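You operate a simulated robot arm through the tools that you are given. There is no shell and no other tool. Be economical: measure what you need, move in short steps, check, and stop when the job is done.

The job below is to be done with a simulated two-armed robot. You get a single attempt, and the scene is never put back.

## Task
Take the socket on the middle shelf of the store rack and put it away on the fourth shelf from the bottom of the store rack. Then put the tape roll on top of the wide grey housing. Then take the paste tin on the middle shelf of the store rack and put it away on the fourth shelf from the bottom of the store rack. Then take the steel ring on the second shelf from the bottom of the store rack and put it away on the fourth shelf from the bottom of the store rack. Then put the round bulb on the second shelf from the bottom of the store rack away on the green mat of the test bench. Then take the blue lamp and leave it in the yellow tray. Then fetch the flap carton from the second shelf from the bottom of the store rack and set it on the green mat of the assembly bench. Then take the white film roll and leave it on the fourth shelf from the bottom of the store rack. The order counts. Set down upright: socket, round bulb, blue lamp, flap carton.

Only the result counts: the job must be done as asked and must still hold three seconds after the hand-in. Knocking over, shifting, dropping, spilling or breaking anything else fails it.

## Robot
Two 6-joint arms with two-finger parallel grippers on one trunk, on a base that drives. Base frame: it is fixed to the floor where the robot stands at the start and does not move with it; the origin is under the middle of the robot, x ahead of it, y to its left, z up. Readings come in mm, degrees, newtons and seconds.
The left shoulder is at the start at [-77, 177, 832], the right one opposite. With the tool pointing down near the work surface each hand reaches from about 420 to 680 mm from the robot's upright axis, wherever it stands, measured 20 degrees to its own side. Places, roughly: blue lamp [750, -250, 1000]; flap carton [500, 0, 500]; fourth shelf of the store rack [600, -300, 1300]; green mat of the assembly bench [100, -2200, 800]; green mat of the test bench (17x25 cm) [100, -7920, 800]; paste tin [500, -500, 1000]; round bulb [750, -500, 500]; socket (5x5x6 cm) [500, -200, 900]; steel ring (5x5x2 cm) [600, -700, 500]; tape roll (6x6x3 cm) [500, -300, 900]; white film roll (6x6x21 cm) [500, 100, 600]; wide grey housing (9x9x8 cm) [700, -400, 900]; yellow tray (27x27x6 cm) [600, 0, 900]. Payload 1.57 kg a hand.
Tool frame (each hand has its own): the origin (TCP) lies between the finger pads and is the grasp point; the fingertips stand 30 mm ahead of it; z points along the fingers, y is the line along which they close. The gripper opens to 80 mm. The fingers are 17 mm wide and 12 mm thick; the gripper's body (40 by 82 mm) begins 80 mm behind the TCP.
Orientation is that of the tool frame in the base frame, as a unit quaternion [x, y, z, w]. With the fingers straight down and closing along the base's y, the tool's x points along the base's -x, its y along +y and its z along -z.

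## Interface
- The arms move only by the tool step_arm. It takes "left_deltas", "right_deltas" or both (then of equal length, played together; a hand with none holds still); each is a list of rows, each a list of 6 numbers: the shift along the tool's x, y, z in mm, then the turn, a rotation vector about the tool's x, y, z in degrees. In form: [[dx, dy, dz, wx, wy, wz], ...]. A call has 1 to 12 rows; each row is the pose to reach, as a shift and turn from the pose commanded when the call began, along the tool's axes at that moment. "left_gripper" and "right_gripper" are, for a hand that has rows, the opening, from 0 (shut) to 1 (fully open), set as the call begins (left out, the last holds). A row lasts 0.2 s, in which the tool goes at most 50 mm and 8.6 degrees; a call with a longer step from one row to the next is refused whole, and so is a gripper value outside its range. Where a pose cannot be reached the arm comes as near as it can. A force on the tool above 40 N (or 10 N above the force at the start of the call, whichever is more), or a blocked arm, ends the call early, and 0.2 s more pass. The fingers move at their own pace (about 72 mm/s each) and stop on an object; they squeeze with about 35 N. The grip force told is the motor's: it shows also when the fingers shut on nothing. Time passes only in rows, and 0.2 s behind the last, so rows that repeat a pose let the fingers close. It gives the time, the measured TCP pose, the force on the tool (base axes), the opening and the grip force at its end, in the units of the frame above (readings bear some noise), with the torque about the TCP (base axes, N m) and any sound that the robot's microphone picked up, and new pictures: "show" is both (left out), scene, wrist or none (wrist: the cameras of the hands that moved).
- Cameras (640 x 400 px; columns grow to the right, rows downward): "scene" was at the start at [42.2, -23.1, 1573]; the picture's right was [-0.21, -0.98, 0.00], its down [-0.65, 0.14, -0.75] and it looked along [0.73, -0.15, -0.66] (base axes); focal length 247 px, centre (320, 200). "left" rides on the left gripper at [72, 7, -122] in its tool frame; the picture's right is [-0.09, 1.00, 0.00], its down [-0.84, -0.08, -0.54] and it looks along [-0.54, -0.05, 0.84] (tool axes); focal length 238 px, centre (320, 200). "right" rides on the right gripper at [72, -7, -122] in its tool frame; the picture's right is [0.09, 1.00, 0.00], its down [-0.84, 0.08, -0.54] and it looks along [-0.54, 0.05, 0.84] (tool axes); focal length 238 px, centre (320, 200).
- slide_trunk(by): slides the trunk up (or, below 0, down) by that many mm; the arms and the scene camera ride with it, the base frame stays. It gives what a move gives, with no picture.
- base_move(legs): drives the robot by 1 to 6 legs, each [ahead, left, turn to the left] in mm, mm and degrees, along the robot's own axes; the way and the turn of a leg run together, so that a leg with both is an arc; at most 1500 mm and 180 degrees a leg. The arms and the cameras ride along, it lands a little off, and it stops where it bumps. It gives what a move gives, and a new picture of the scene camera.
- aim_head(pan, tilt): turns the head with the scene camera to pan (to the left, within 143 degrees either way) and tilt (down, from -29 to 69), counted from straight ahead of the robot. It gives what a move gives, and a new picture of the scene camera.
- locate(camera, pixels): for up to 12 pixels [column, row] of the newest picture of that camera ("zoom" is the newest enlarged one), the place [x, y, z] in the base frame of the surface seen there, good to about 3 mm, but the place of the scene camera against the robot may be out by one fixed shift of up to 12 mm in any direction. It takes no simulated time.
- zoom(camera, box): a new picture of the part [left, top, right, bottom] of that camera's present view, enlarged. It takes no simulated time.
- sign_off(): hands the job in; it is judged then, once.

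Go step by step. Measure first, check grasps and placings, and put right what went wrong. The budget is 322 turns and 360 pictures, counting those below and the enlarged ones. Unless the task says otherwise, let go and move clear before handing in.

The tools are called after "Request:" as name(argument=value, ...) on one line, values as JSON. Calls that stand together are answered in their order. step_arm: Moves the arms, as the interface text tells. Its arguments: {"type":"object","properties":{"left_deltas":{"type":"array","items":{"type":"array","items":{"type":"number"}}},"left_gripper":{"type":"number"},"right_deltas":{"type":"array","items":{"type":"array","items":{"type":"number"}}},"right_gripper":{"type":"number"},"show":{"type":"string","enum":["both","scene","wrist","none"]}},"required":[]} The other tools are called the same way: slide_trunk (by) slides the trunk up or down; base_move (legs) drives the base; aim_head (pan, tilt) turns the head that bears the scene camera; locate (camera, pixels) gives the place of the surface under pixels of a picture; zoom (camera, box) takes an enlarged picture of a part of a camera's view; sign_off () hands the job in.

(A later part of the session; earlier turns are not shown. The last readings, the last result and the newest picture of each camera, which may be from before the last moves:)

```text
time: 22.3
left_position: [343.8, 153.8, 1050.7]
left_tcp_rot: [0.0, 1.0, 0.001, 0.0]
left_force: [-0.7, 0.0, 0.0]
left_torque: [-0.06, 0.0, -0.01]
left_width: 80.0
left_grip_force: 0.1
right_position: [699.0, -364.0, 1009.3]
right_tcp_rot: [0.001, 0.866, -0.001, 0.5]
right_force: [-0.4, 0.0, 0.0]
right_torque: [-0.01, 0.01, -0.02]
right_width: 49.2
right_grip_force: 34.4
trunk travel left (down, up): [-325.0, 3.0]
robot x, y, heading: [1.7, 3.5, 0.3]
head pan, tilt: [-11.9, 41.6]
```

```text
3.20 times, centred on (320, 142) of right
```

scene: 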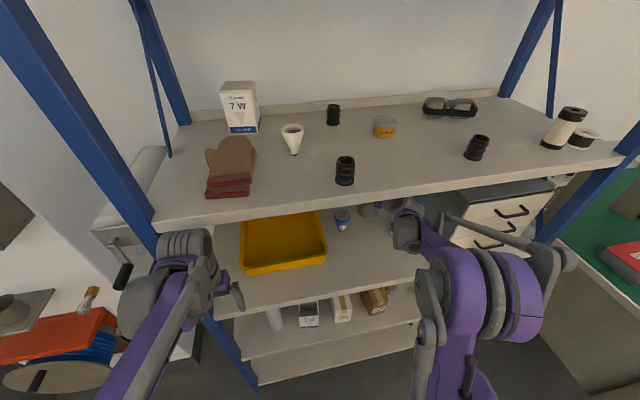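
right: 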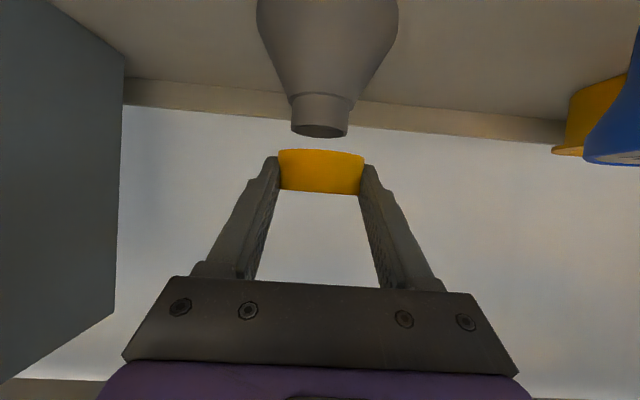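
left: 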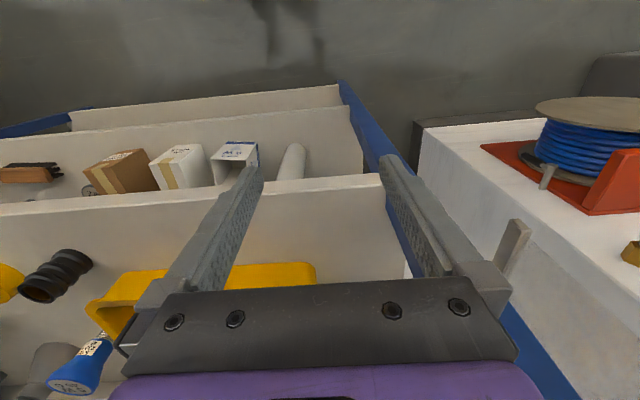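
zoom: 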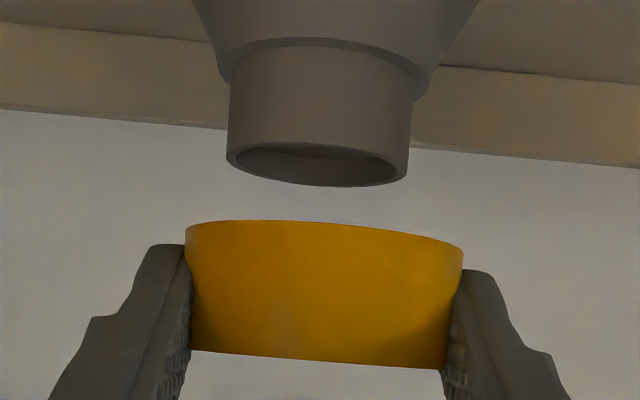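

Aligned within ~1–2 mm by numbers. Lowering until contact.

Request:
step_arm(right_deltas=[[7, 0, 4, 0, 0, 0], [9.5, 0, 5.5, 0, 0, 0], [11.3, 0, 6.5, 0, 0, 0], [13, 0, 7.5, 0, 0, 0]], show="wrist")

```text
time: 23.3
left_position: [344.3, 153.2, 1049.4]
left_tcp_rot: [0.0, 1.0, 0.0, -0.001]
left_force: [-0.1, -0.4, 0.4]
left_torque: [0.03, -0.03, 0.0]
left_width: 80.1
left_grip_force: 0.0
right_position: [699.0, -364.6, 993.0]
right_tcp_rot: [0.0, 0.866, 0.0, 0.5]
right_force: [0.6, -0.5, 0.8]
right_torque: [-0.02, 0.04, 0.0]
right_width: 49.2
right_grip_force: 35.0
trunk travel left (down, up): [-325.0, 3.0]
robot x, y, heading: [0.4, -1.6, 0.2]
head pan, tilt: [-11.9, 41.6]
```

right: 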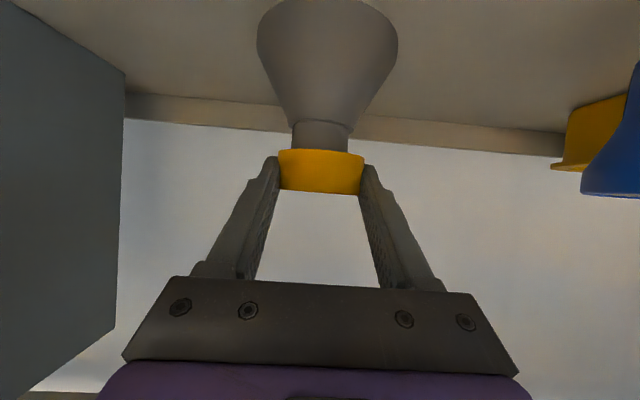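

Request:
step_arm(right_deltas=[[1.7, 0, 1, 0, 0, 0], [3.5, 0, 2, 0, 0, 0], [5.2, 0, 3, 0, 0, 0], [6.9, 0, 4, 0, 0, 0]], show="wrist")

Request:
zoom(camera="right", box=[220, 80, 420, 205])

```text
time: 24.3
left_position: [341.9, 155.2, 1051.7]
left_tcp_rot: [0.0, 1.0, -0.001, 0.001]
left_force: [-0.3, -0.3, -0.1]
left_torque: [0.02, 0.01, -0.02]
left_width: 80.0
left_grip_force: 0.0
right_position: [698.3, -364.8, 988.7]
right_tcp_rot: [0.001, 0.865, -0.002, 0.502]
right_force: [5.5, -2.2, 29.6]
right_torque: [-0.26, -0.53, -0.02]
right_width: 49.3
right_grip_force: 34.9
trunk travel left (down, up): [-325.0, 3.0]
robot x, y, heading: [-2.6, -1.3, 0.2]
head pan, tilt: [-11.9, 41.6]
```

right: 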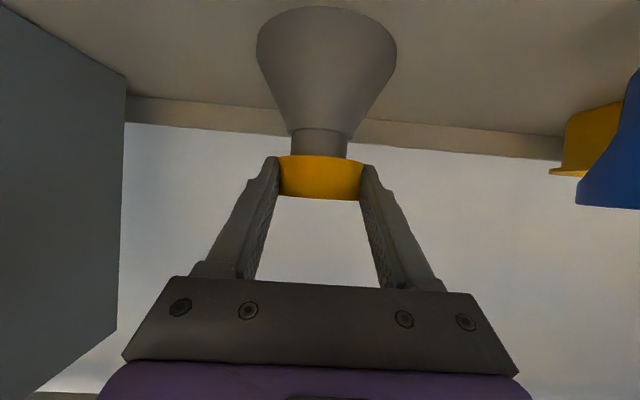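

```text
3.20 times, centred on (320, 142) of right
```

zoom: 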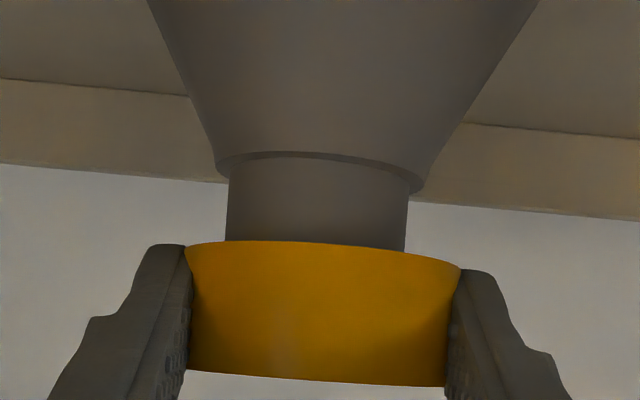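

Contact, with the torque saying it bears right at the neck centre in x. I relieve and release, then back out.

Request:
step_arm(right_deltas=[[-2.6, 0, -1.5, 0, 0, 0], [-2.6, 0, -1.5, 0, 0, 0]], show="none")

Request:
step_arm(right_deltas=[[0, 0, 0, 0, 0, 0], [0, 0, 0, 0, 0, 0], [0, 0, 0, 0, 0, 0], [0, 0, 0, 0, 0, 0]], right_gripper=1, show="wrist")

```text
time: 24.9
left_position: [343.0, 155.0, 1049.8]
left_tcp_rot: [0.0, 1.0, 0.0, -0.001]
left_force: [0.9, -0.7, 0.2]
left_torque: [-0.02, -0.03, 0.0]
left_width: 80.1
left_grip_force: 0.0
right_position: [698.3, -364.7, 988.4]
right_tcp_rot: [0.0, 0.866, 0.0, 0.5]
right_force: [1.4, -0.8, 15.4]
right_torque: [-0.08, -0.27, -0.02]
right_width: 49.4
right_grip_force: 35.6
trunk travel left (down, up): [-325.0, 3.0]
robot x, y, heading: [-3.4, 1.7, -0.1]
head pan, tilt: [-11.9, 41.6]
```

```text
time: 25.9
left_position: [343.8, 153.3, 1050.4]
left_tcp_rot: [-0.001, 1.0, 0.0, 0.0]
left_force: [0.7, 0.8, 0.1]
left_torque: [-0.01, -0.01, 0.03]
left_width: 80.2
left_grip_force: 0.1
right_position: [699.6, -365.0, 988.0]
right_tcp_rot: [0.0, 0.866, 0.0, 0.5]
right_force: [-0.9, -0.3, 0.0]
right_torque: [-0.01, -0.03, 0.0]
right_width: 80.1
right_grip_force: 0.0
trunk travel left (down, up): [-325.0, 3.0]
robot x, y, heading: [-0.2, -0.3, -0.1]
head pan, tilt: [-11.9, 41.6]
```

right: 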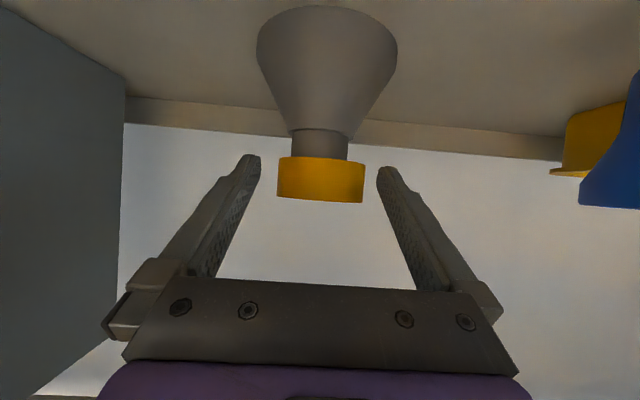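

The tape stays on the neck. I back out and line up on the tin.

Request:
step_arm(right_deltas=[[0, 0, -40, 0, 0, 0], [0, 0, -80, 0, 0, 0], [0, 0, -120, 0, 0, 0], [29, -15, -143, 0, 0, 0], [58, -30, -165, 0, 0, 0], [87, -45, -187, 0, 0, 0], [116, -60, -210, 0, 0, 0], [116, -60, -210, 0, 0, 0]])

Request:
zoom(camera="right", box=[200, 60, 440, 210])

```text
time: 27.7
left_position: [344.7, 153.3, 1049.7]
left_tcp_rot: [0.0, 1.0, 0.001, 0.0]
left_force: [-0.3, -0.8, 0.7]
left_torque: [0.02, 0.04, -0.01]
left_width: 80.1
left_grip_force: 0.0
right_position: [459.4, -425.5, 993.8]
right_tcp_rot: [0.0, 0.866, 0.0, 0.5]
right_force: [-1.3, 0.1, -0.3]
right_torque: [0.0, -0.01, 0.01]
right_width: 79.8
right_grip_force: 0.0
trunk travel left (down, up): [-325.0, 3.0]
robot x, y, heading: [-0.1, 0.9, -0.1]
head pan, tilt: [-11.9, 41.6]
```

scene: 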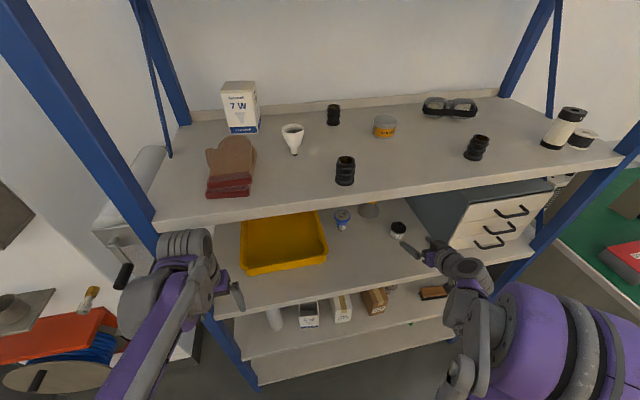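
right: 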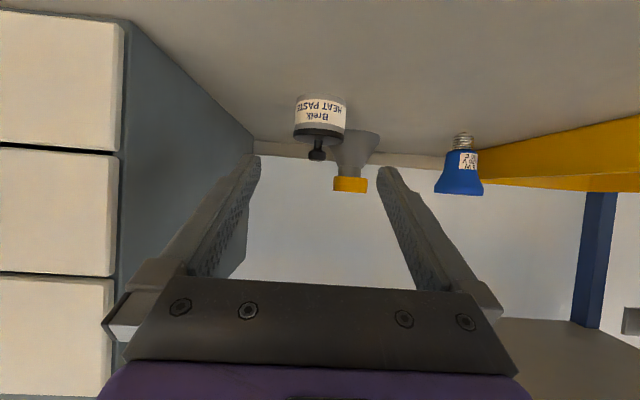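

```text
2.67 times, centred on (320, 135) of right
```

zoom: 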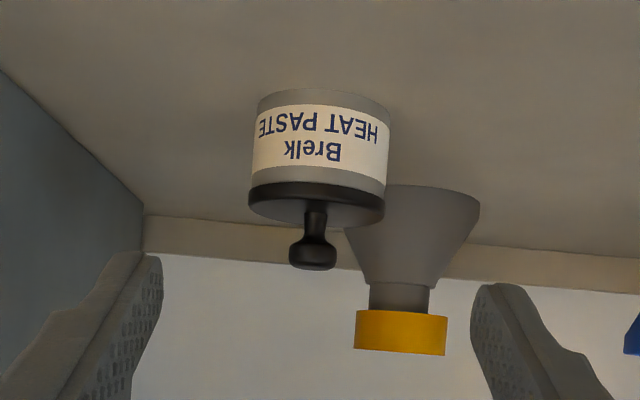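

Tape sits level on the housing. Measuring the tin.

Request:
locate(camera="zoom", pixels=[[322, 110], [320, 150], [316, 190], [260, 140], [383, 150], [313, 255], [322, 80], [315, 240]])

```text
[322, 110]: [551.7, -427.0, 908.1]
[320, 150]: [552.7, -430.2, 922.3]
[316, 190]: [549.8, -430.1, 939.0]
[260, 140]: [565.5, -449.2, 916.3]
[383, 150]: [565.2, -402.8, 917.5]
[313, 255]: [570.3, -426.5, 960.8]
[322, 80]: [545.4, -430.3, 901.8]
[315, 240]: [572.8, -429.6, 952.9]
```

Tin centre ≈[577,-427], lid at ≈940. Slide in.

Request:
step_arm(right_deltas=[[3, -1.5, 35, 0, 0, 0], [3, -1.5, 70, 0, 0, 0], [3, -1.5, 100, 0, 0, 0], [3, -1.5, 129, 0, 0, 0], [3, -1.5, 129, 0, 0, 0]], show="wrist")

Request:
step_arm(right_deltas=[[0, 0, 0, 0, 0, 0], [0, 0, 0, 0, 0, 0], [0, 0, 0, 0, 0, 0]], right_gripper=0, show="wrist")

```text
time: 28.9
left_position: [344.3, 154.5, 1050.2]
left_tcp_rot: [0.0, 1.0, -0.001, 0.0]
left_force: [0.5, -0.3, -0.5]
left_torque: [0.0, 0.04, 0.01]
left_width: 80.0
left_grip_force: 0.1
right_position: [569.4, -427.4, 926.4]
right_tcp_rot: [0.0, 0.866, 0.0, 0.5]
right_force: [0.4, 0.4, -0.2]
right_torque: [0.04, -0.01, 0.02]
right_width: 79.9
right_grip_force: 0.1
trunk travel left (down, up): [-325.0, 3.0]
robot x, y, heading: [-0.3, 1.5, 0.1]
head pan, tilt: [-11.9, 41.6]
```

right: 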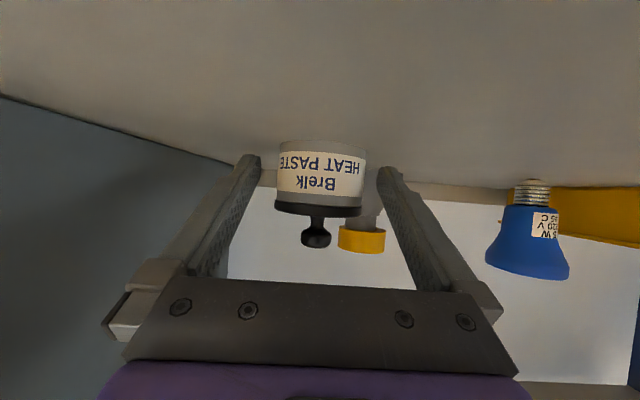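

```text
time: 29.7
left_position: [343.3, 153.4, 1050.0]
left_tcp_rot: [0.0, 1.0, 0.0, 0.0]
left_force: [-1.2, -1.0, -0.2]
left_torque: [0.0, 0.0, 0.02]
left_width: 79.8
left_grip_force: 0.2
right_position: [569.7, -427.2, 925.7]
right_tcp_rot: [-0.001, 0.866, 0.001, 0.5]
right_force: [0.6, -0.2, -0.2]
right_torque: [0.0, 0.0, 0.01]
right_width: 52.6
right_grip_force: 34.8
trunk travel left (down, up): [-325.0, 3.0]
robot x, y, heading: [-0.1, 0.3, 0.2]
head pan, tilt: [-11.9, 41.6]
```

right: 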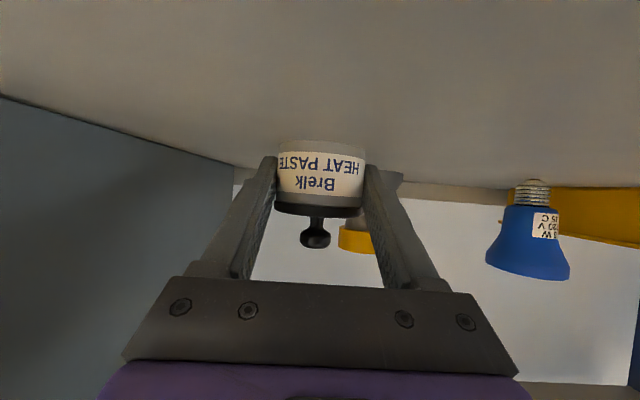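

Gripped (52.6 mm). Lift and back it out of the shelf.

Request:
step_arm(right_deltas=[[-22, 0, -12.5, 0, 0, 0], [-18, 4, -55, 0, 0, 0], [-14, 9, -98, 0, 0, 0], [-10, 13, -141, 0, 0, 0], [-6, 18, -184, 0, 0, 0], [-2, 22, -227, 0, 0, 0], [1.5, 27, -270.5, 0, 0, 0], [1.5, 27, -270.5, 0, 0, 0]], show="wrist")

```text
time: 31.5
left_position: [345.6, 153.5, 1049.4]
left_tcp_rot: [0.001, 1.0, 0.0, 0.0]
left_force: [-0.1, -0.1, 0.9]
left_torque: [-0.02, 0.01, -0.01]
left_width: 80.1
left_grip_force: 0.1
right_position: [335.2, -398.4, 1058.7]
right_tcp_rot: [0.0, 0.866, -0.001, 0.5]
right_force: [-0.3, -0.4, -2.7]
right_torque: [-0.01, -0.01, 0.04]
right_width: 52.5
right_grip_force: 34.3
trunk travel left (down, up): [-325.0, 3.0]
robot x, y, heading: [-0.2, 2.2, 0.1]
head pan, tilt: [-11.9, 41.6]
```

right: 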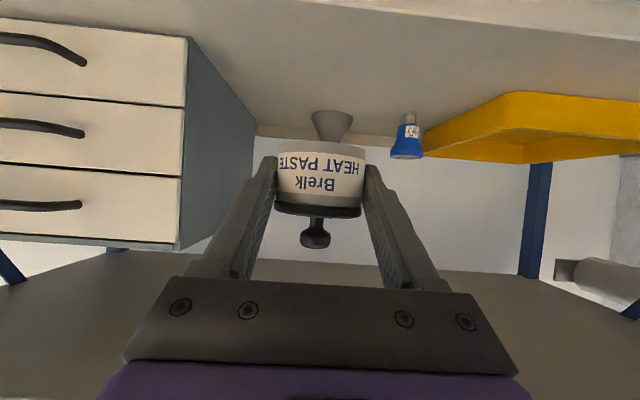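

Now raise to shelf 4 height at y≈-265.

Request:
step_arm(right_deltas=[[-33.6, 16.6, -21, 0, 0, 0], [-67, 33, -42, 0, 0, 0], [-101, 50, -63, 0, 0, 0], [-134.5, 66.5, -83.5, 0, 0, 0], [-168, 83, -104, 0, 0, 0], [-202, 100, -125, 0, 0, 0], [-235, 116, -146, 0, 0, 0], [-269, 133, -167, 0, 0, 0], [-269, 133, -167, 0, 0, 0]], show="wrist")

```text
time: 32.2
left_position: [344.2, 154.6, 1049.5]
left_tcp_rot: [0.001, 1.0, 0.0, 0.0]
left_force: [-0.3, 0.3, -0.1]
left_torque: [-0.02, -0.03, -0.01]
left_width: 80.0
left_grip_force: 0.0
right_position: [383.7, -391.7, 1173.7]
right_tcp_rot: [-0.021, 0.866, 0.015, 0.5]
right_force: [0.4, 0.2, -2.2]
right_torque: [-0.04, 0.0, -0.04]
right_width: 52.8
right_grip_force: 34.8
trunk travel left (down, up): [-325.0, 3.0]
robot x, y, heading: [3.0, -1.3, 0.4]
head pan, tilt: [-11.9, 41.6]
stopped in row 3 (right hand): the arm was blocked; the commanded pose is now the measured one
```

right: 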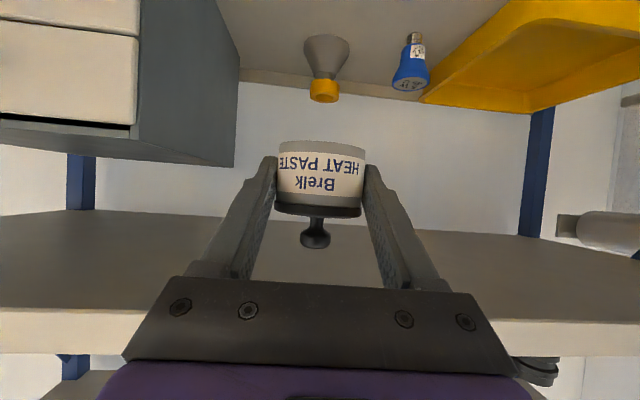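

The arm got blocked in its folded region at [384,-392,1174]; no contact forces. I drive the base back 120 mm so the arm can stay extended while rising.

Request:
base_move(legs=[[-120, 0, 0]])

```text
time: 33.5
left_position: [228.0, 153.8, 1050.4]
left_tcp_rot: [-0.001, 1.0, 0.0, -0.001]
left_force: [-0.9, -0.1, 0.7]
left_torque: [0.0, 0.02, -0.04]
left_width: 79.8
left_grip_force: 0.1
right_position: [267.1, -391.0, 1174.6]
right_tcp_rot: [-0.021, 0.866, 0.015, 0.5]
right_force: [-0.6, -0.1, -1.0]
right_torque: [0.01, 0.06, -0.01]
right_width: 52.8
right_grip_force: 34.8
trunk travel left (down, up): [-325.0, 3.0]
robot x, y, heading: [-118.5, -1.6, 0.1]
head pan, tilt: [-11.9, 41.6]
```

scene: 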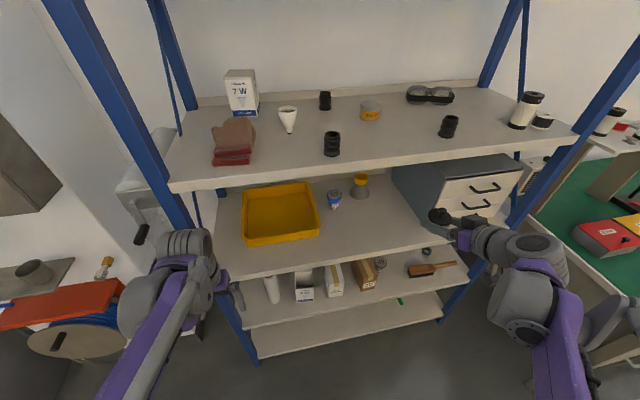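

Tape on the housing looks good (361,185). Now raise the tin and straighten the hand.

Request:
step_arm(right_deltas=[[-29, 18, -8, 0.5, 0, 0.2], [-58, 36, -15, 1, 0, 0.4], [-87, 54, -23, 1.5, 0, 0.6], [-116, 72, -31, 2, 0, 0.9], [-145, 90, -39, 2.7, 0, 1.2], [-174, 108, -46, 2.7, 0, 1.2], [-203, 126, -54, 2.7, 0, 1.2], [-203, 126, -54, 2.7, 0, 1.2]], show="scene")

```text
time: 35.2
left_position: [226.5, 153.2, 1050.2]
left_tcp_rot: [-0.001, 1.0, 0.0, 0.0]
left_force: [0.9, 0.1, 0.2]
left_torque: [-0.04, -0.01, 0.03]
left_width: 80.1
left_grip_force: 0.0
right_position: [314.3, -267.0, 1378.3]
right_tcp_rot: [0.0, 0.865, 0.0, 0.501]
right_force: [0.5, 0.7, -1.8]
right_torque: [-0.05, 0.02, 0.0]
right_width: 52.7
right_grip_force: 35.2
trunk travel left (down, up): [-325.0, 3.0]
robot x, y, heading: [-117.7, 3.1, 0.0]
head pan, tilt: [-11.9, 41.6]
```

scene: 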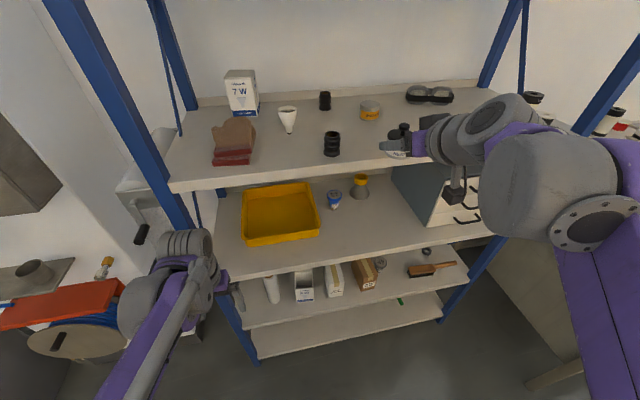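

Move over [457,-265] and lower to just above the shelf.

Request:
step_arm(right_deltas=[[-18, 0, 31, 0, 0, 0], [-36, 0, 62, 0, 0, 0], [-54, 0, 93, 0, 0, 0], [-71.5, 0, 124, 0, 0, 0], [-48, 1, 137, 0, 0, 0], [-26, 2, 150, 0, 0, 0], [-26, 2, 150, 0, 0, 0]], show="wrist")

```text
time: 36.9
left_position: [227.9, 154.2, 1050.0]
left_tcp_rot: [-0.001, 1.0, 0.0, 0.0]
left_force: [-0.1, 0.4, -0.1]
left_torque: [0.03, -0.04, 0.04]
left_width: 80.0
left_grip_force: 0.2
right_position: [458.4, -263.1, 1325.6]
right_tcp_rot: [0.001, 0.866, -0.001, 0.5]
right_force: [1.2, -0.2, -1.5]
right_torque: [0.0, 0.06, -0.02]
right_width: 52.5
right_grip_force: 35.5
trunk travel left (down, up): [-325.0, 3.0]
robot x, y, heading: [-119.7, -5.3, 0.2]
head pan, tilt: [-11.9, 41.6]
```

right: 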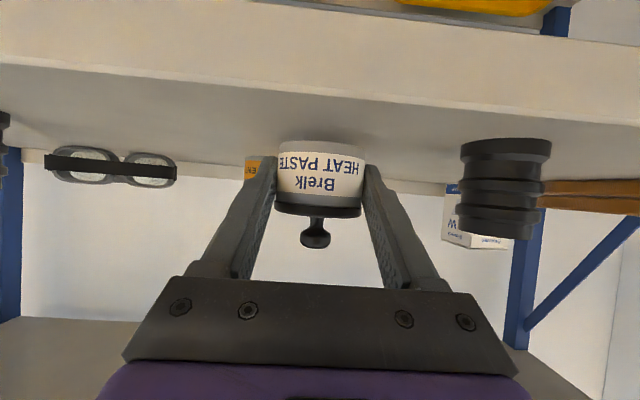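

Lower until contact.

Request:
step_arm(right_deltas=[[3.5, 0, 2, 0, 0, 0], [6, 0, 3.5, 0, 0, 0], [7.8, 0, 4.5, 0, 0, 0], [9.5, 0, 5.5, 0, 0, 0], [11.3, 0, 6.5, 0, 0, 0]], show="wrist")

```text
time: 38.0
left_position: [226.2, 154.4, 1050.1]
left_tcp_rot: [-0.002, 1.0, 0.001, 0.001]
left_force: [0.5, 0.1, 0.2]
left_torque: [0.04, 0.0, -0.01]
left_width: 80.0
left_grip_force: 0.0
right_position: [456.4, -263.5, 1315.0]
right_tcp_rot: [0.0, 0.865, -0.001, 0.502]
right_force: [7.3, -2.4, 27.1]
right_torque: [-0.02, -0.4, -0.03]
right_width: 53.3
right_grip_force: 35.3
trunk travel left (down, up): [-325.0, 3.0]
robot x, y, heading: [-116.2, -0.8, 0.2]
head pan, tilt: [-11.9, 41.6]
```

right: 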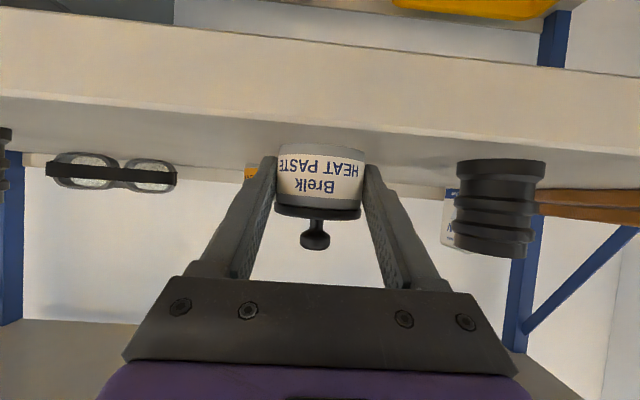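

Contact (27 N). Relieve, open, and withdraw.

Request:
step_arm(right_deltas=[[-2.6, 0, -1.5, 0, 0, 0], [-2.6, 0, -1.5, 0, 0, 0]], show="none")

Request:
step_arm(right_deltas=[[0, 0, 0, 0, 0, 0], [0, 0, 0, 0, 0, 0], [0, 0, 0, 0, 0, 0], [0, 0, -30, 0, 0, 0], [0, 0, -70, 0, 0, 0], [0, 0, -110, 0, 0, 0], [0, 0, -150, 0, 0, 0], [0, 0, -150, 0, 0, 0]], right_gripper=0.9)

```text
time: 38.6
left_position: [227.0, 153.5, 1048.9]
left_tcp_rot: [-0.001, 1.0, 0.0, 0.0]
left_force: [0.2, -0.9, 0.0]
left_torque: [0.01, -0.02, -0.01]
left_width: 80.0
left_grip_force: 0.1
right_position: [456.0, -262.2, 1315.9]
right_tcp_rot: [0.0, 0.866, -0.001, 0.5]
right_force: [4.1, -1.8, 10.6]
right_torque: [-0.03, -0.51, -0.11]
right_width: 52.4
right_grip_force: 34.7
trunk travel left (down, up): [-325.0, 3.0]
robot x, y, heading: [-118.1, 2.5, 0.2]
head pan, tilt: [-11.9, 41.6]
```

```text
time: 40.5
left_position: [226.6, 153.6, 1050.6]
left_tcp_rot: [-0.001, 1.0, 0.0, -0.001]
left_force: [0.6, 0.7, 0.5]
left_torque: [0.0, 0.02, 0.0]
left_width: 80.0
left_grip_force: 0.1
right_position: [326.2, -263.1, 1387.7]
right_tcp_rot: [0.0, 0.866, -0.001, 0.5]
right_force: [0.0, 0.5, -1.0]
right_torque: [0.0, 0.0, 0.0]
right_width: 72.1
right_grip_force: 0.1
trunk travel left (down, up): [-325.0, 3.0]
robot x, y, heading: [-117.3, -0.0, 0.2]
head pan, tilt: [-11.9, 41.6]
```

scene: 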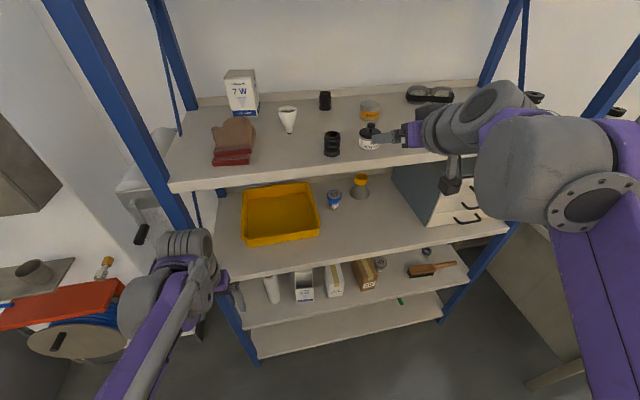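
right: 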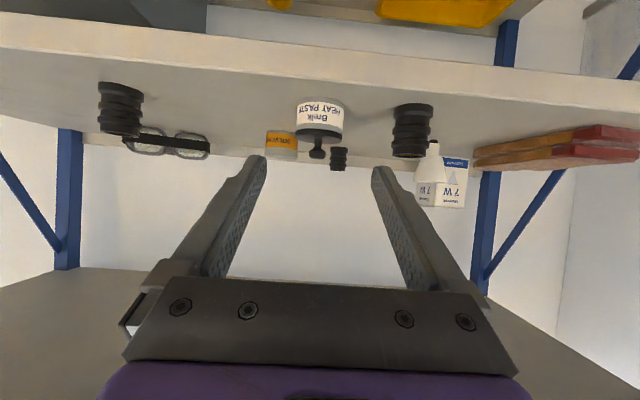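

Tin stands on shelf 4 beside the socket. Next is the steel ring on shelf 2; I lower the trunk and look to the right before driving sideways.

Request:
slide_trunk(by=-325)

Request:
aim_head(pan=-50, tilt=25)

```text
time: 43.7
left_position: [226.3, 154.4, 725.2]
left_tcp_rot: [-0.001, 1.0, 0.0, 0.0]
left_force: [0.2, 0.7, 0.1]
left_torque: [-0.01, -0.01, 0.0]
left_width: 80.1
left_grip_force: 0.1
right_position: [326.8, -261.7, 1065.0]
right_tcp_rot: [0.001, 0.866, -0.002, 0.5]
right_force: [0.3, 0.5, -0.8]
right_torque: [-0.01, 0.01, -0.02]
right_width: 72.0
right_grip_force: 0.0
trunk travel left (down, up): [0.0, 328.0]
robot x, y, heading: [-120.2, -0.4, 0.3]
head pan, tilt: [-11.9, 41.6]
```

```text
time: 44.7
left_position: [227.2, 154.8, 725.3]
left_tcp_rot: [-0.001, 1.0, 0.0, 0.0]
left_force: [0.4, 0.4, -0.6]
left_torque: [-0.03, -0.05, 0.02]
left_width: 80.0
left_grip_force: 0.0
right_position: [327.7, -261.7, 1065.8]
right_tcp_rot: [0.0, 0.866, -0.001, 0.5]
right_force: [-0.5, -0.9, 0.1]
right_torque: [0.0, -0.02, 0.01]
right_width: 71.9
right_grip_force: 0.0
trunk travel left (down, up): [0.0, 328.0]
robot x, y, heading: [-117.6, -0.3, 0.1]
head pan, tilt: [-50.0, 25.0]
```

scene: 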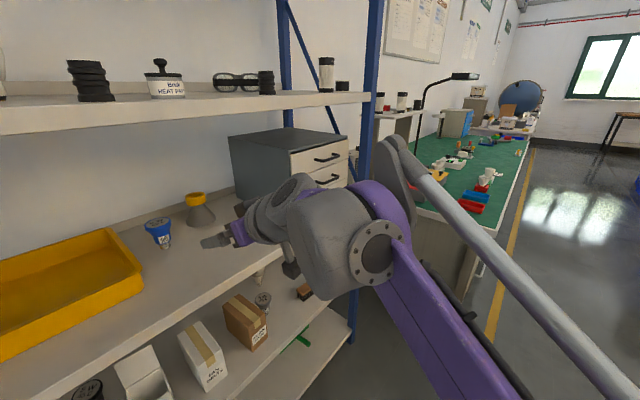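

Request:
locate(camera="scene", pixels=[[490, 240], [510, 180], [480, 190], [440, 150], [380, 200], [470, 320], [263, 300], [300, 290], [88, 390], [140, 370]])

```text
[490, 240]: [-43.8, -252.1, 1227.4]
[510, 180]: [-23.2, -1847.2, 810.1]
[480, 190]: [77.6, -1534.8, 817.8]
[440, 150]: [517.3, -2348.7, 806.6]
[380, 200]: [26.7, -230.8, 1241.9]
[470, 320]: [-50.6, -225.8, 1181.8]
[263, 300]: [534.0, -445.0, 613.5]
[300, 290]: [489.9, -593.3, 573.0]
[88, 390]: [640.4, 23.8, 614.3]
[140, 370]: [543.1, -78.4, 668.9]
```

The bench is far enough to the right. I drive 480 mm right and look down at shelf 2.

Request:
base_move(legs=[[0, -480, 0]])

Request:
aim_head(pan=0, tilt=45)

```text
time: 49.5
left_position: [226.9, -327.8, 724.5]
left_tcp_rot: [-0.003, 1.0, 0.0, 0.0]
left_force: [0.6, -0.2, -0.6]
left_torque: [-0.02, 0.0, 0.02]
left_width: 80.1
left_grip_force: 0.1
right_position: [329.9, -744.5, 1065.0]
right_tcp_rot: [-0.002, 0.866, 0.0, 0.5]
right_force: [0.4, -0.1, 0.4]
right_torque: [-0.01, 0.01, 0.01]
right_width: 72.0
right_grip_force: 0.1
trunk travel left (down, up): [0.0, 328.0]
robot x, y, heading: [-114.7, -485.6, 0.3]
head pan, tilt: [-50.0, 25.0]
```

scene: 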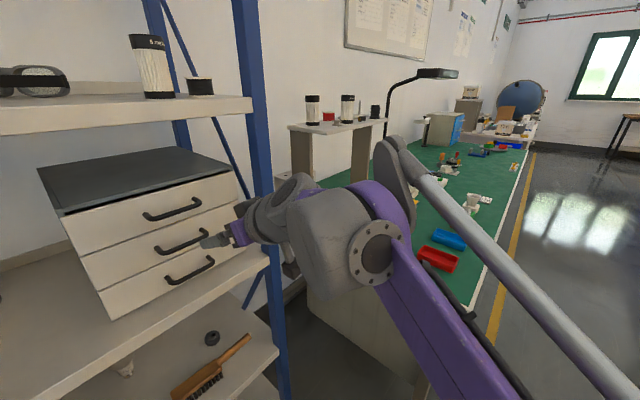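

```text
time: 50.6
left_position: [227.5, -326.8, 724.8]
left_tcp_rot: [-0.003, 1.0, 0.0, 0.001]
left_force: [0.7, 0.2, 0.4]
left_torque: [-0.01, 0.02, 0.01]
left_width: 80.1
left_grip_force: 0.0
right_position: [330.3, -742.8, 1064.4]
right_tcp_rot: [-0.002, 0.866, 0.0, 0.5]
right_force: [1.0, 0.3, -0.8]
right_torque: [-0.04, 0.0, 0.0]
right_width: 71.8
right_grip_force: 0.1
trunk travel left (down, up): [0.0, 328.0]
robot x, y, heading: [-115.7, -485.6, 0.5]
head pan, tilt: [0.0, 45.0]
```

scene: 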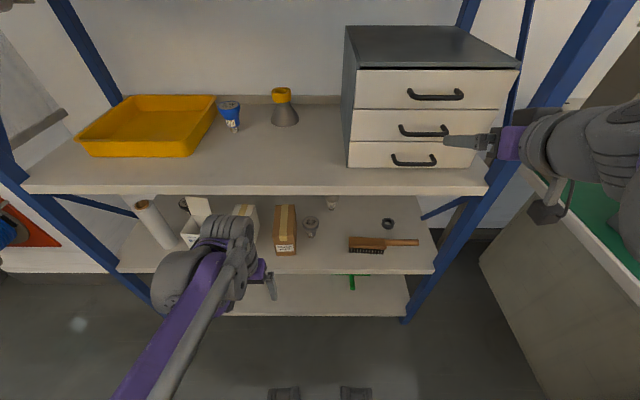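

Several items on shelf 2 show: ring (388,224), a lamp (312,228) and another bulb behind (331,202). Zoom in.

Request:
zoom(camera="scene", box=[120, 185, 440, 285])

Request:
locate(camera="scene", pixels=[[388, 219], [388, 229], [381, 224], [395, 224], [311, 222], [312, 234], [331, 203], [332, 208], [345, 230], [380, 246], [415, 243], [400, 260]])

```text
2.00 times, centred on (280, 235) of scene
```

zoom: 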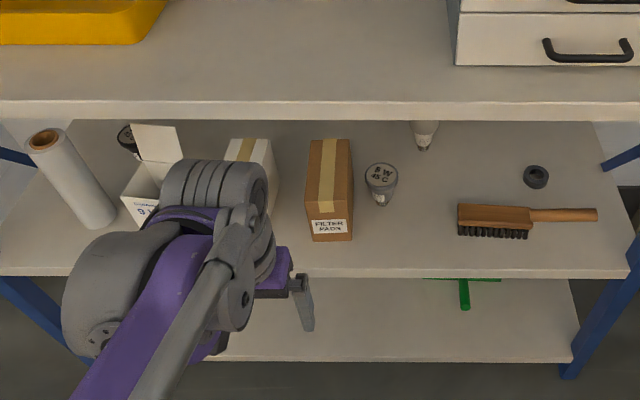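

```text
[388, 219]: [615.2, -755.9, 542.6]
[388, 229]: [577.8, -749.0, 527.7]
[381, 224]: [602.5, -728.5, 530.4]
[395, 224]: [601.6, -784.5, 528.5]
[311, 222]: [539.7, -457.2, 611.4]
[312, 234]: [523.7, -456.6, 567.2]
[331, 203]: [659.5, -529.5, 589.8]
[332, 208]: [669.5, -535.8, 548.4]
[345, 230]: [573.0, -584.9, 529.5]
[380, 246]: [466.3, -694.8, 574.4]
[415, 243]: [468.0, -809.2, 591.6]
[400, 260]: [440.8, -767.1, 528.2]
```

The round bulb is the white one behind (~[660,-530]); the ring is at ≈[598,-755] behind the brush. I lower the right hand in front of shelf 2 with a steeper pitch (to clear the brush).

Request:
step_arm(right_deltas=[[35, 0, 20, 0, 3.3, 0], [70, 0, 40, 0, 6.7, 0], [105, 0, 60, 0, 10, 0], [140, 0, 81, 0, 13.3, 0], [175, 0, 101, 0, 16.7, 0], [210, 0, 121, 0, 20, 0], [245, 0, 141, 0, 23.3, 0], [280, 0, 162, 0, 26.7, 0], [315, 0, 182, 0, 30, 0], [315, 0, 182, 0, 30, 0]], right_gripper=1)

```text
time: 52.8
left_position: [227.3, -328.2, 724.7]
left_tcp_rot: [-0.004, 1.0, 0.0, 0.0]
left_force: [-0.1, -0.4, -0.1]
left_torque: [-0.01, 0.0, -0.02]
left_width: 80.1
left_grip_force: 0.0
right_position: [329.5, -743.2, 700.7]
right_tcp_rot: [-0.002, 0.966, 0.0, 0.258]
right_force: [-0.3, -1.2, -0.4]
right_torque: [-0.02, -0.01, 0.0]
right_width: 80.0
right_grip_force: 0.1
trunk travel left (down, up): [0.0, 328.0]
robot x, y, heading: [-118.0, -484.2, 0.2]
head pan, tilt: [0.0, 45.0]
```

scene: 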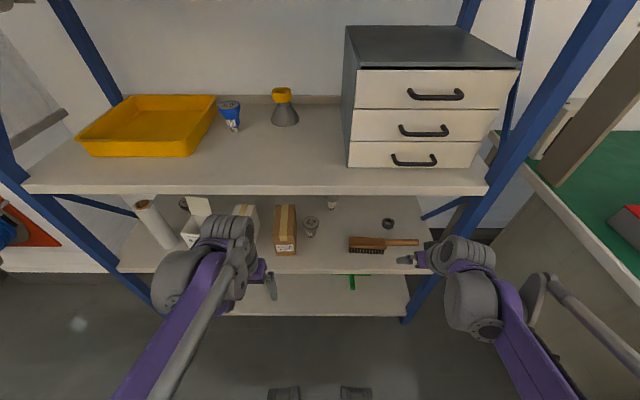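
right: 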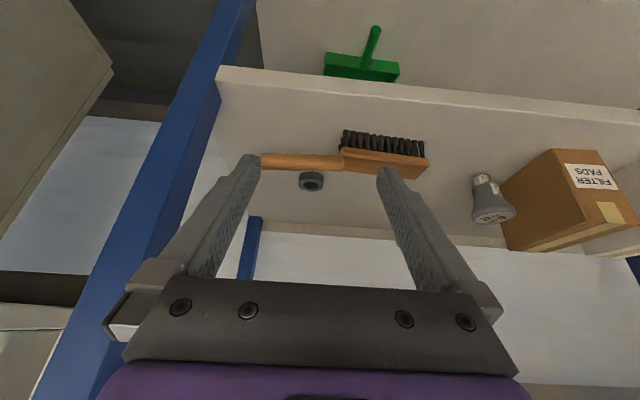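

Ring at (311,181) in the wrist view. I measure ring, brush and right post.

Request:
locate(camera="right", pixels=[[311, 174], [311, 181], [301, 181], [322, 181], [300, 160], [270, 158], [330, 166], [390, 165], [235, 160], [211, 130], [285, 200], [280, 130]])

Request:
zoom(camera="right", box=[240, 120, 400, 220])

```text
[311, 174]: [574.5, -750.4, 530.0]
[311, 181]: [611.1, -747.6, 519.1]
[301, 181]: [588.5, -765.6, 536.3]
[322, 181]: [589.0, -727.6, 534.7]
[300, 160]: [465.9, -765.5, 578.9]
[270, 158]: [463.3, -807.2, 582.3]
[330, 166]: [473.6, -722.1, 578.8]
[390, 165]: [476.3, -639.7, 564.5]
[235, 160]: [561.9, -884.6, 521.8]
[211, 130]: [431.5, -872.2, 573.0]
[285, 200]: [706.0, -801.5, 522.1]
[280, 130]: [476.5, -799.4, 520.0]
```

```text
4.00 times, centred on (320, 170) of right
```

zoom: 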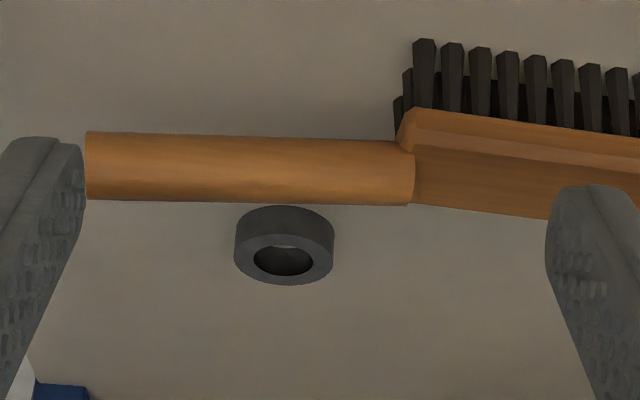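

Shelf top 520, ring centre ≈[598,-747], brush handle top ≈590 at x 455–480. I re-pitch to 45° a little back and then drive 90 mm closer.

Request:
step_arm(right_deltas=[[34, -1, 4, 0, -8, 0], [68, -2, 7, 0, -15, 0], [68, -2, 7, 0, -15, 0]], show="none")

Request:
base_move(legs=[[90, 0, 0]])

```text
time: 53.6
left_position: [228.7, -327.4, 724.3]
left_tcp_rot: [-0.003, 1.0, -0.001, 0.0]
left_force: [0.5, -0.4, 0.7]
left_torque: [0.01, 0.02, -0.01]
left_width: 80.0
left_grip_force: 0.1
right_position: [273.6, -746.6, 660.4]
right_tcp_rot: [-0.002, 0.923, 0.0, 0.384]
right_force: [0.2, 0.0, 0.0]
right_torque: [-0.01, 0.02, -0.03]
right_width: 79.9
right_grip_force: 0.0
trunk travel left (down, up): [0.0, 328.0]
robot x, y, heading: [-117.2, -479.3, 0.2]
head pan, tilt: [0.0, 45.0]
```

```text
time: 54.7
left_position: [315.6, -326.3, 724.8]
left_tcp_rot: [-0.003, 1.0, 0.0, -0.001]
left_force: [-0.2, 0.7, -0.3]
left_torque: [0.0, 0.0, 0.01]
left_width: 79.9
left_grip_force: 0.0
right_position: [362.4, -746.6, 660.0]
right_tcp_rot: [-0.002, 0.924, 0.0, 0.382]
right_force: [-0.1, 0.8, -0.4]
right_torque: [-0.02, -0.01, -0.01]
right_width: 80.0
right_grip_force: 0.1
trunk travel left (down, up): [0.0, 328.0]
robot x, y, heading: [-28.5, -477.7, 0.3]
head pan, tilt: [0.0, 45.0]
```

scene: 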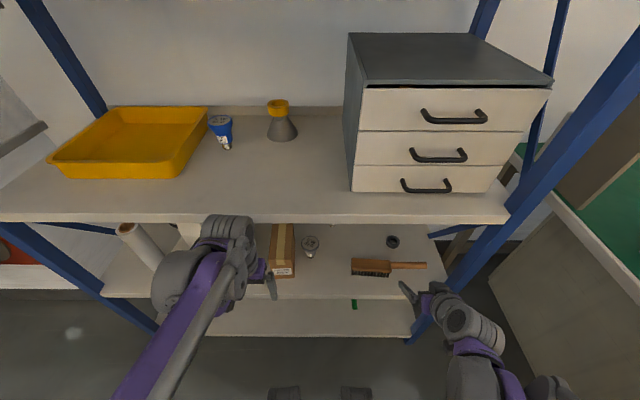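

Advance over the brush to x≈560 at z≈645.

Request:
step_arm(right_deltas=[[-26, 0, 30, 0, 0, 0], [-52, 0, 60, 0, 0, 0], [-78, 0, 90, 0, 0, 0], [-104, 0, 120, 0, 0, 0], [-129, 0, 151, 0, 0, 0], [-129, 0, 151, 0, 0, 0]])

```text
time: 56.1
left_position: [315.4, -327.2, 724.2]
left_tcp_rot: [-0.003, 1.0, 0.0, 0.0]
left_force: [0.7, 0.3, 0.3]
left_torque: [0.04, 0.01, 0.02]
left_width: 80.0
left_grip_force: 0.2
right_position: [560.9, -744.9, 643.2]
right_tcp_rot: [-0.002, 0.924, 0.0, 0.383]
right_force: [0.3, 0.4, -0.5]
right_torque: [-0.02, 0.01, 0.01]
right_width: 80.0
right_grip_force: 0.1
trunk travel left (down, up): [0.0, 328.0]
robot x, y, heading: [-27.2, -482.3, 0.5]
head pan, tilt: [0.0, 45.0]
```

scene: 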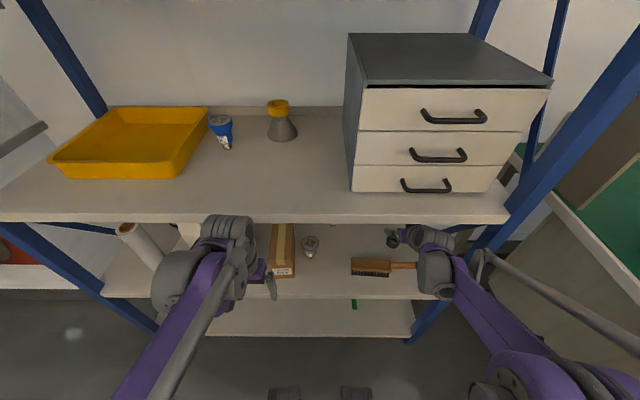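
right: 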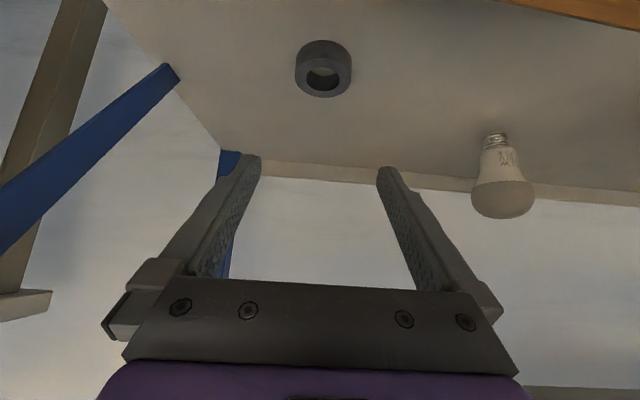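

Now the ring (323,70) and the round bulb (503,185), standing on its cap, are clear. Measure both.

Request:
locate(camera="right", pixels=[[323, 50], [300, 72], [348, 72], [323, 93], [323, 75], [495, 140], [502, 190], [476, 190], [532, 195], [500, 165]])

```text
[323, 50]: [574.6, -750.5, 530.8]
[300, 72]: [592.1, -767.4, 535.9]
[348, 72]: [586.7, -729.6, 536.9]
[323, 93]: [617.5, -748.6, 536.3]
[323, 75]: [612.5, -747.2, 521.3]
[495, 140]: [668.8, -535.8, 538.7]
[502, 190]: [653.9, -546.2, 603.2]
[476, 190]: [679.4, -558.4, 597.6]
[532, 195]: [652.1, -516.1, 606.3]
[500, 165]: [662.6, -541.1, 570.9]
```

Ring centre ≈[597,-749]. Descend with pitch to 25°, pausing 25 mm high.

Request:
step_arm(right_deltas=[[11, -1, 20, 0, 5, 0], [22, -2, 40, 0, 10, 0], [30, -4, 55, 0, 15, 0], [35, -4, 62, 0, 20, 0], [35, -4, 62, 0, 20, 0]])

```text
time: 57.3
left_position: [315.6, -327.9, 725.6]
left_tcp_rot: [-0.004, 1.0, 0.0, 0.001]
left_force: [0.9, 0.8, -1.0]
left_torque: [0.0, 0.0, -0.01]
left_width: 80.0
left_grip_force: 0.1
right_position: [578.8, -749.0, 575.3]
right_tcp_rot: [-0.002, 0.976, 0.0, 0.216]
right_force: [0.3, 0.2, 0.2]
right_torque: [0.0, 0.01, -0.02]
right_width: 80.1
right_grip_force: 0.0
trunk travel left (down, up): [0.0, 328.0]
robot x, y, heading: [-28.9, -481.7, 0.5]
head pan, tilt: [0.0, 45.0]
```

scene: 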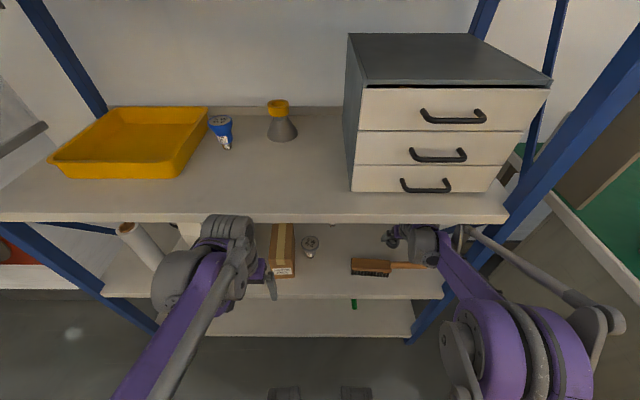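
right: 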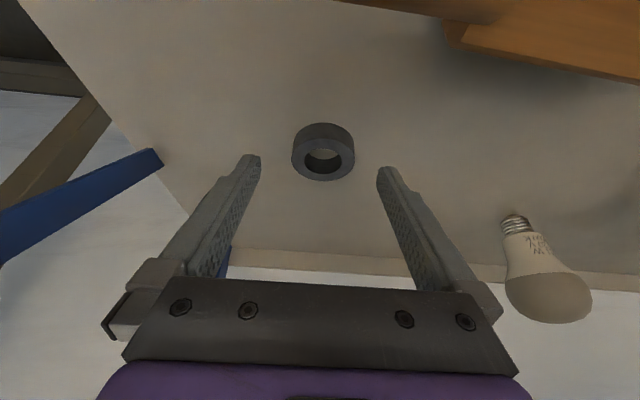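

Ring lies between the fingertips. Final 24 mm and close.

Request:
step_arm(right_deltas=[[1, 0, 12, 0, 0, 0], [2.5, 0, 24, 0, 0, 0], [2.5, 0, 24, 0, 0, 0]], show="wrist")

Request:
step_arm(right_deltas=[[0, 0, 0, 0, 0, 0], [0, 0, 0, 0, 0, 0], [0, 0, 0, 0, 0, 0], [0, 0, 0, 0, 0, 0]], right_gripper=0, show="wrist")

```text
time: 58.1
left_position: [315.1, -326.4, 725.8]
left_tcp_rot: [-0.004, 1.0, 0.0, 0.0]
left_force: [-0.5, 0.1, -0.2]
left_torque: [-0.01, -0.03, -0.01]
left_width: 79.9
left_grip_force: 0.1
right_position: [588.1, -749.6, 553.1]
right_tcp_rot: [-0.002, 0.976, 0.0, 0.216]
right_force: [0.0, 0.3, -0.6]
right_torque: [0.01, 0.02, 0.04]
right_width: 79.8
right_grip_force: 0.2
trunk travel left (down, up): [0.0, 328.0]
robot x, y, heading: [-27.9, -485.7, 0.3]
head pan, tilt: [0.0, 45.0]
```

right: 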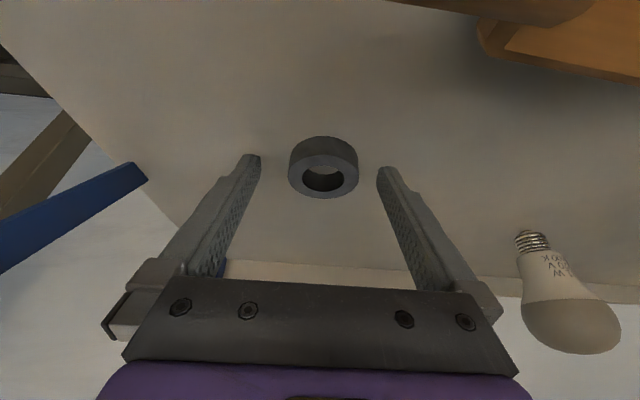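

```text
time: 59.1
left_position: [316.0, -325.9, 725.9]
left_tcp_rot: [-0.003, 1.0, 0.0, 0.0]
left_force: [0.4, 0.7, 0.4]
left_torque: [-0.01, 0.0, -0.01]
left_width: 80.2
left_grip_force: 0.1
right_position: [587.9, -749.3, 553.1]
right_tcp_rot: [-0.002, 0.976, -0.001, 0.216]
right_force: [-0.3, 1.2, -0.3]
right_torque: [0.03, -0.01, -0.03]
right_width: 47.0
right_grip_force: 35.2
trunk travel left (down, up): [0.0, 328.0]
robot x, y, heading: [-28.9, -484.9, 0.3]
head pan, tilt: [0.0, 45.0]
```

right: 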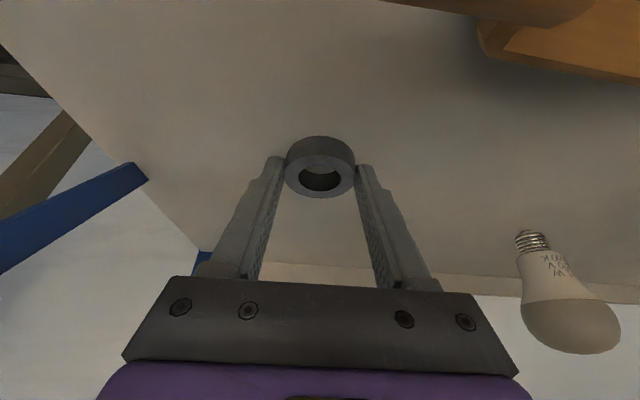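

Ring held (47 mm). I lift, re-pitch to 45° and back out over the brush.

Request:
step_arm(right_deltas=[[-9, 0, -20, 0, 0, 0], [-12, 0, -48, 0, -7, 0], [-16, 0, -77, 0, -14, 0], [-20, 0, -106, 0, -20, 0], [16, 0, -123, 0, -20, 0], [53, 0, -140, 0, -20, 0], [90, 0, -157, 0, -20, 0], [127, 0, -174, 0, -20, 0], [164, 0, -192, 0, -20, 0], [164, 0, -192, 0, -20, 0]])

```text
time: 61.3
left_position: [315.9, -326.4, 725.1]
left_tcp_rot: [-0.004, 1.0, 0.0, 0.0]
left_force: [-0.2, -0.1, -0.5]
left_torque: [-0.02, -0.02, 0.0]
left_width: 80.1
left_grip_force: 0.0
right_position: [360.1, -750.0, 660.7]
right_tcp_rot: [-0.002, 0.924, 0.0, 0.383]
right_force: [0.2, 0.1, -1.3]
right_torque: [-0.02, 0.01, 0.01]
right_width: 46.8
right_grip_force: 35.0
trunk travel left (down, up): [0.0, 328.0]
robot x, y, heading: [-25.4, -484.5, 0.3]
head pan, tilt: [0.0, 45.0]
```

scene: 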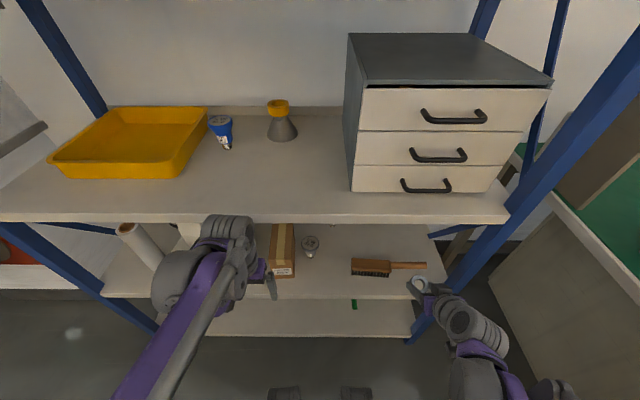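
right: 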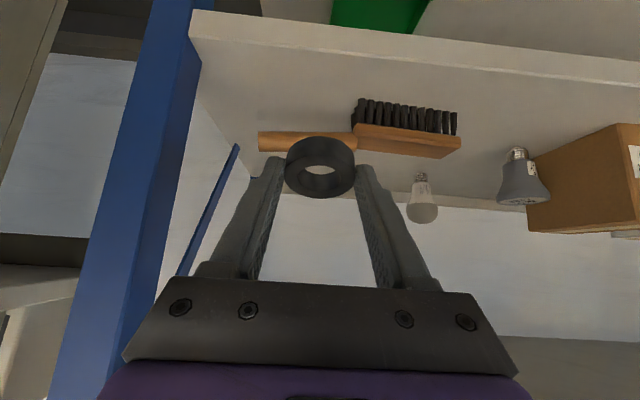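

Ring still held. I check the base's front (dark feet at (285,393),(355,393)) to know how close I can drive.

Request:
locate(camera="scene", pixels=[[285, 392], [355, 392], [320, 385], [230, 345], [320, 330], [200, 225]])

```text
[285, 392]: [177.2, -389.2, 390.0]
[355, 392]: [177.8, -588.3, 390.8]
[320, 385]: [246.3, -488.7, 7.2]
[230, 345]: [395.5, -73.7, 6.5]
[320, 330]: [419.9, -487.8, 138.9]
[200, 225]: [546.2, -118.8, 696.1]
```

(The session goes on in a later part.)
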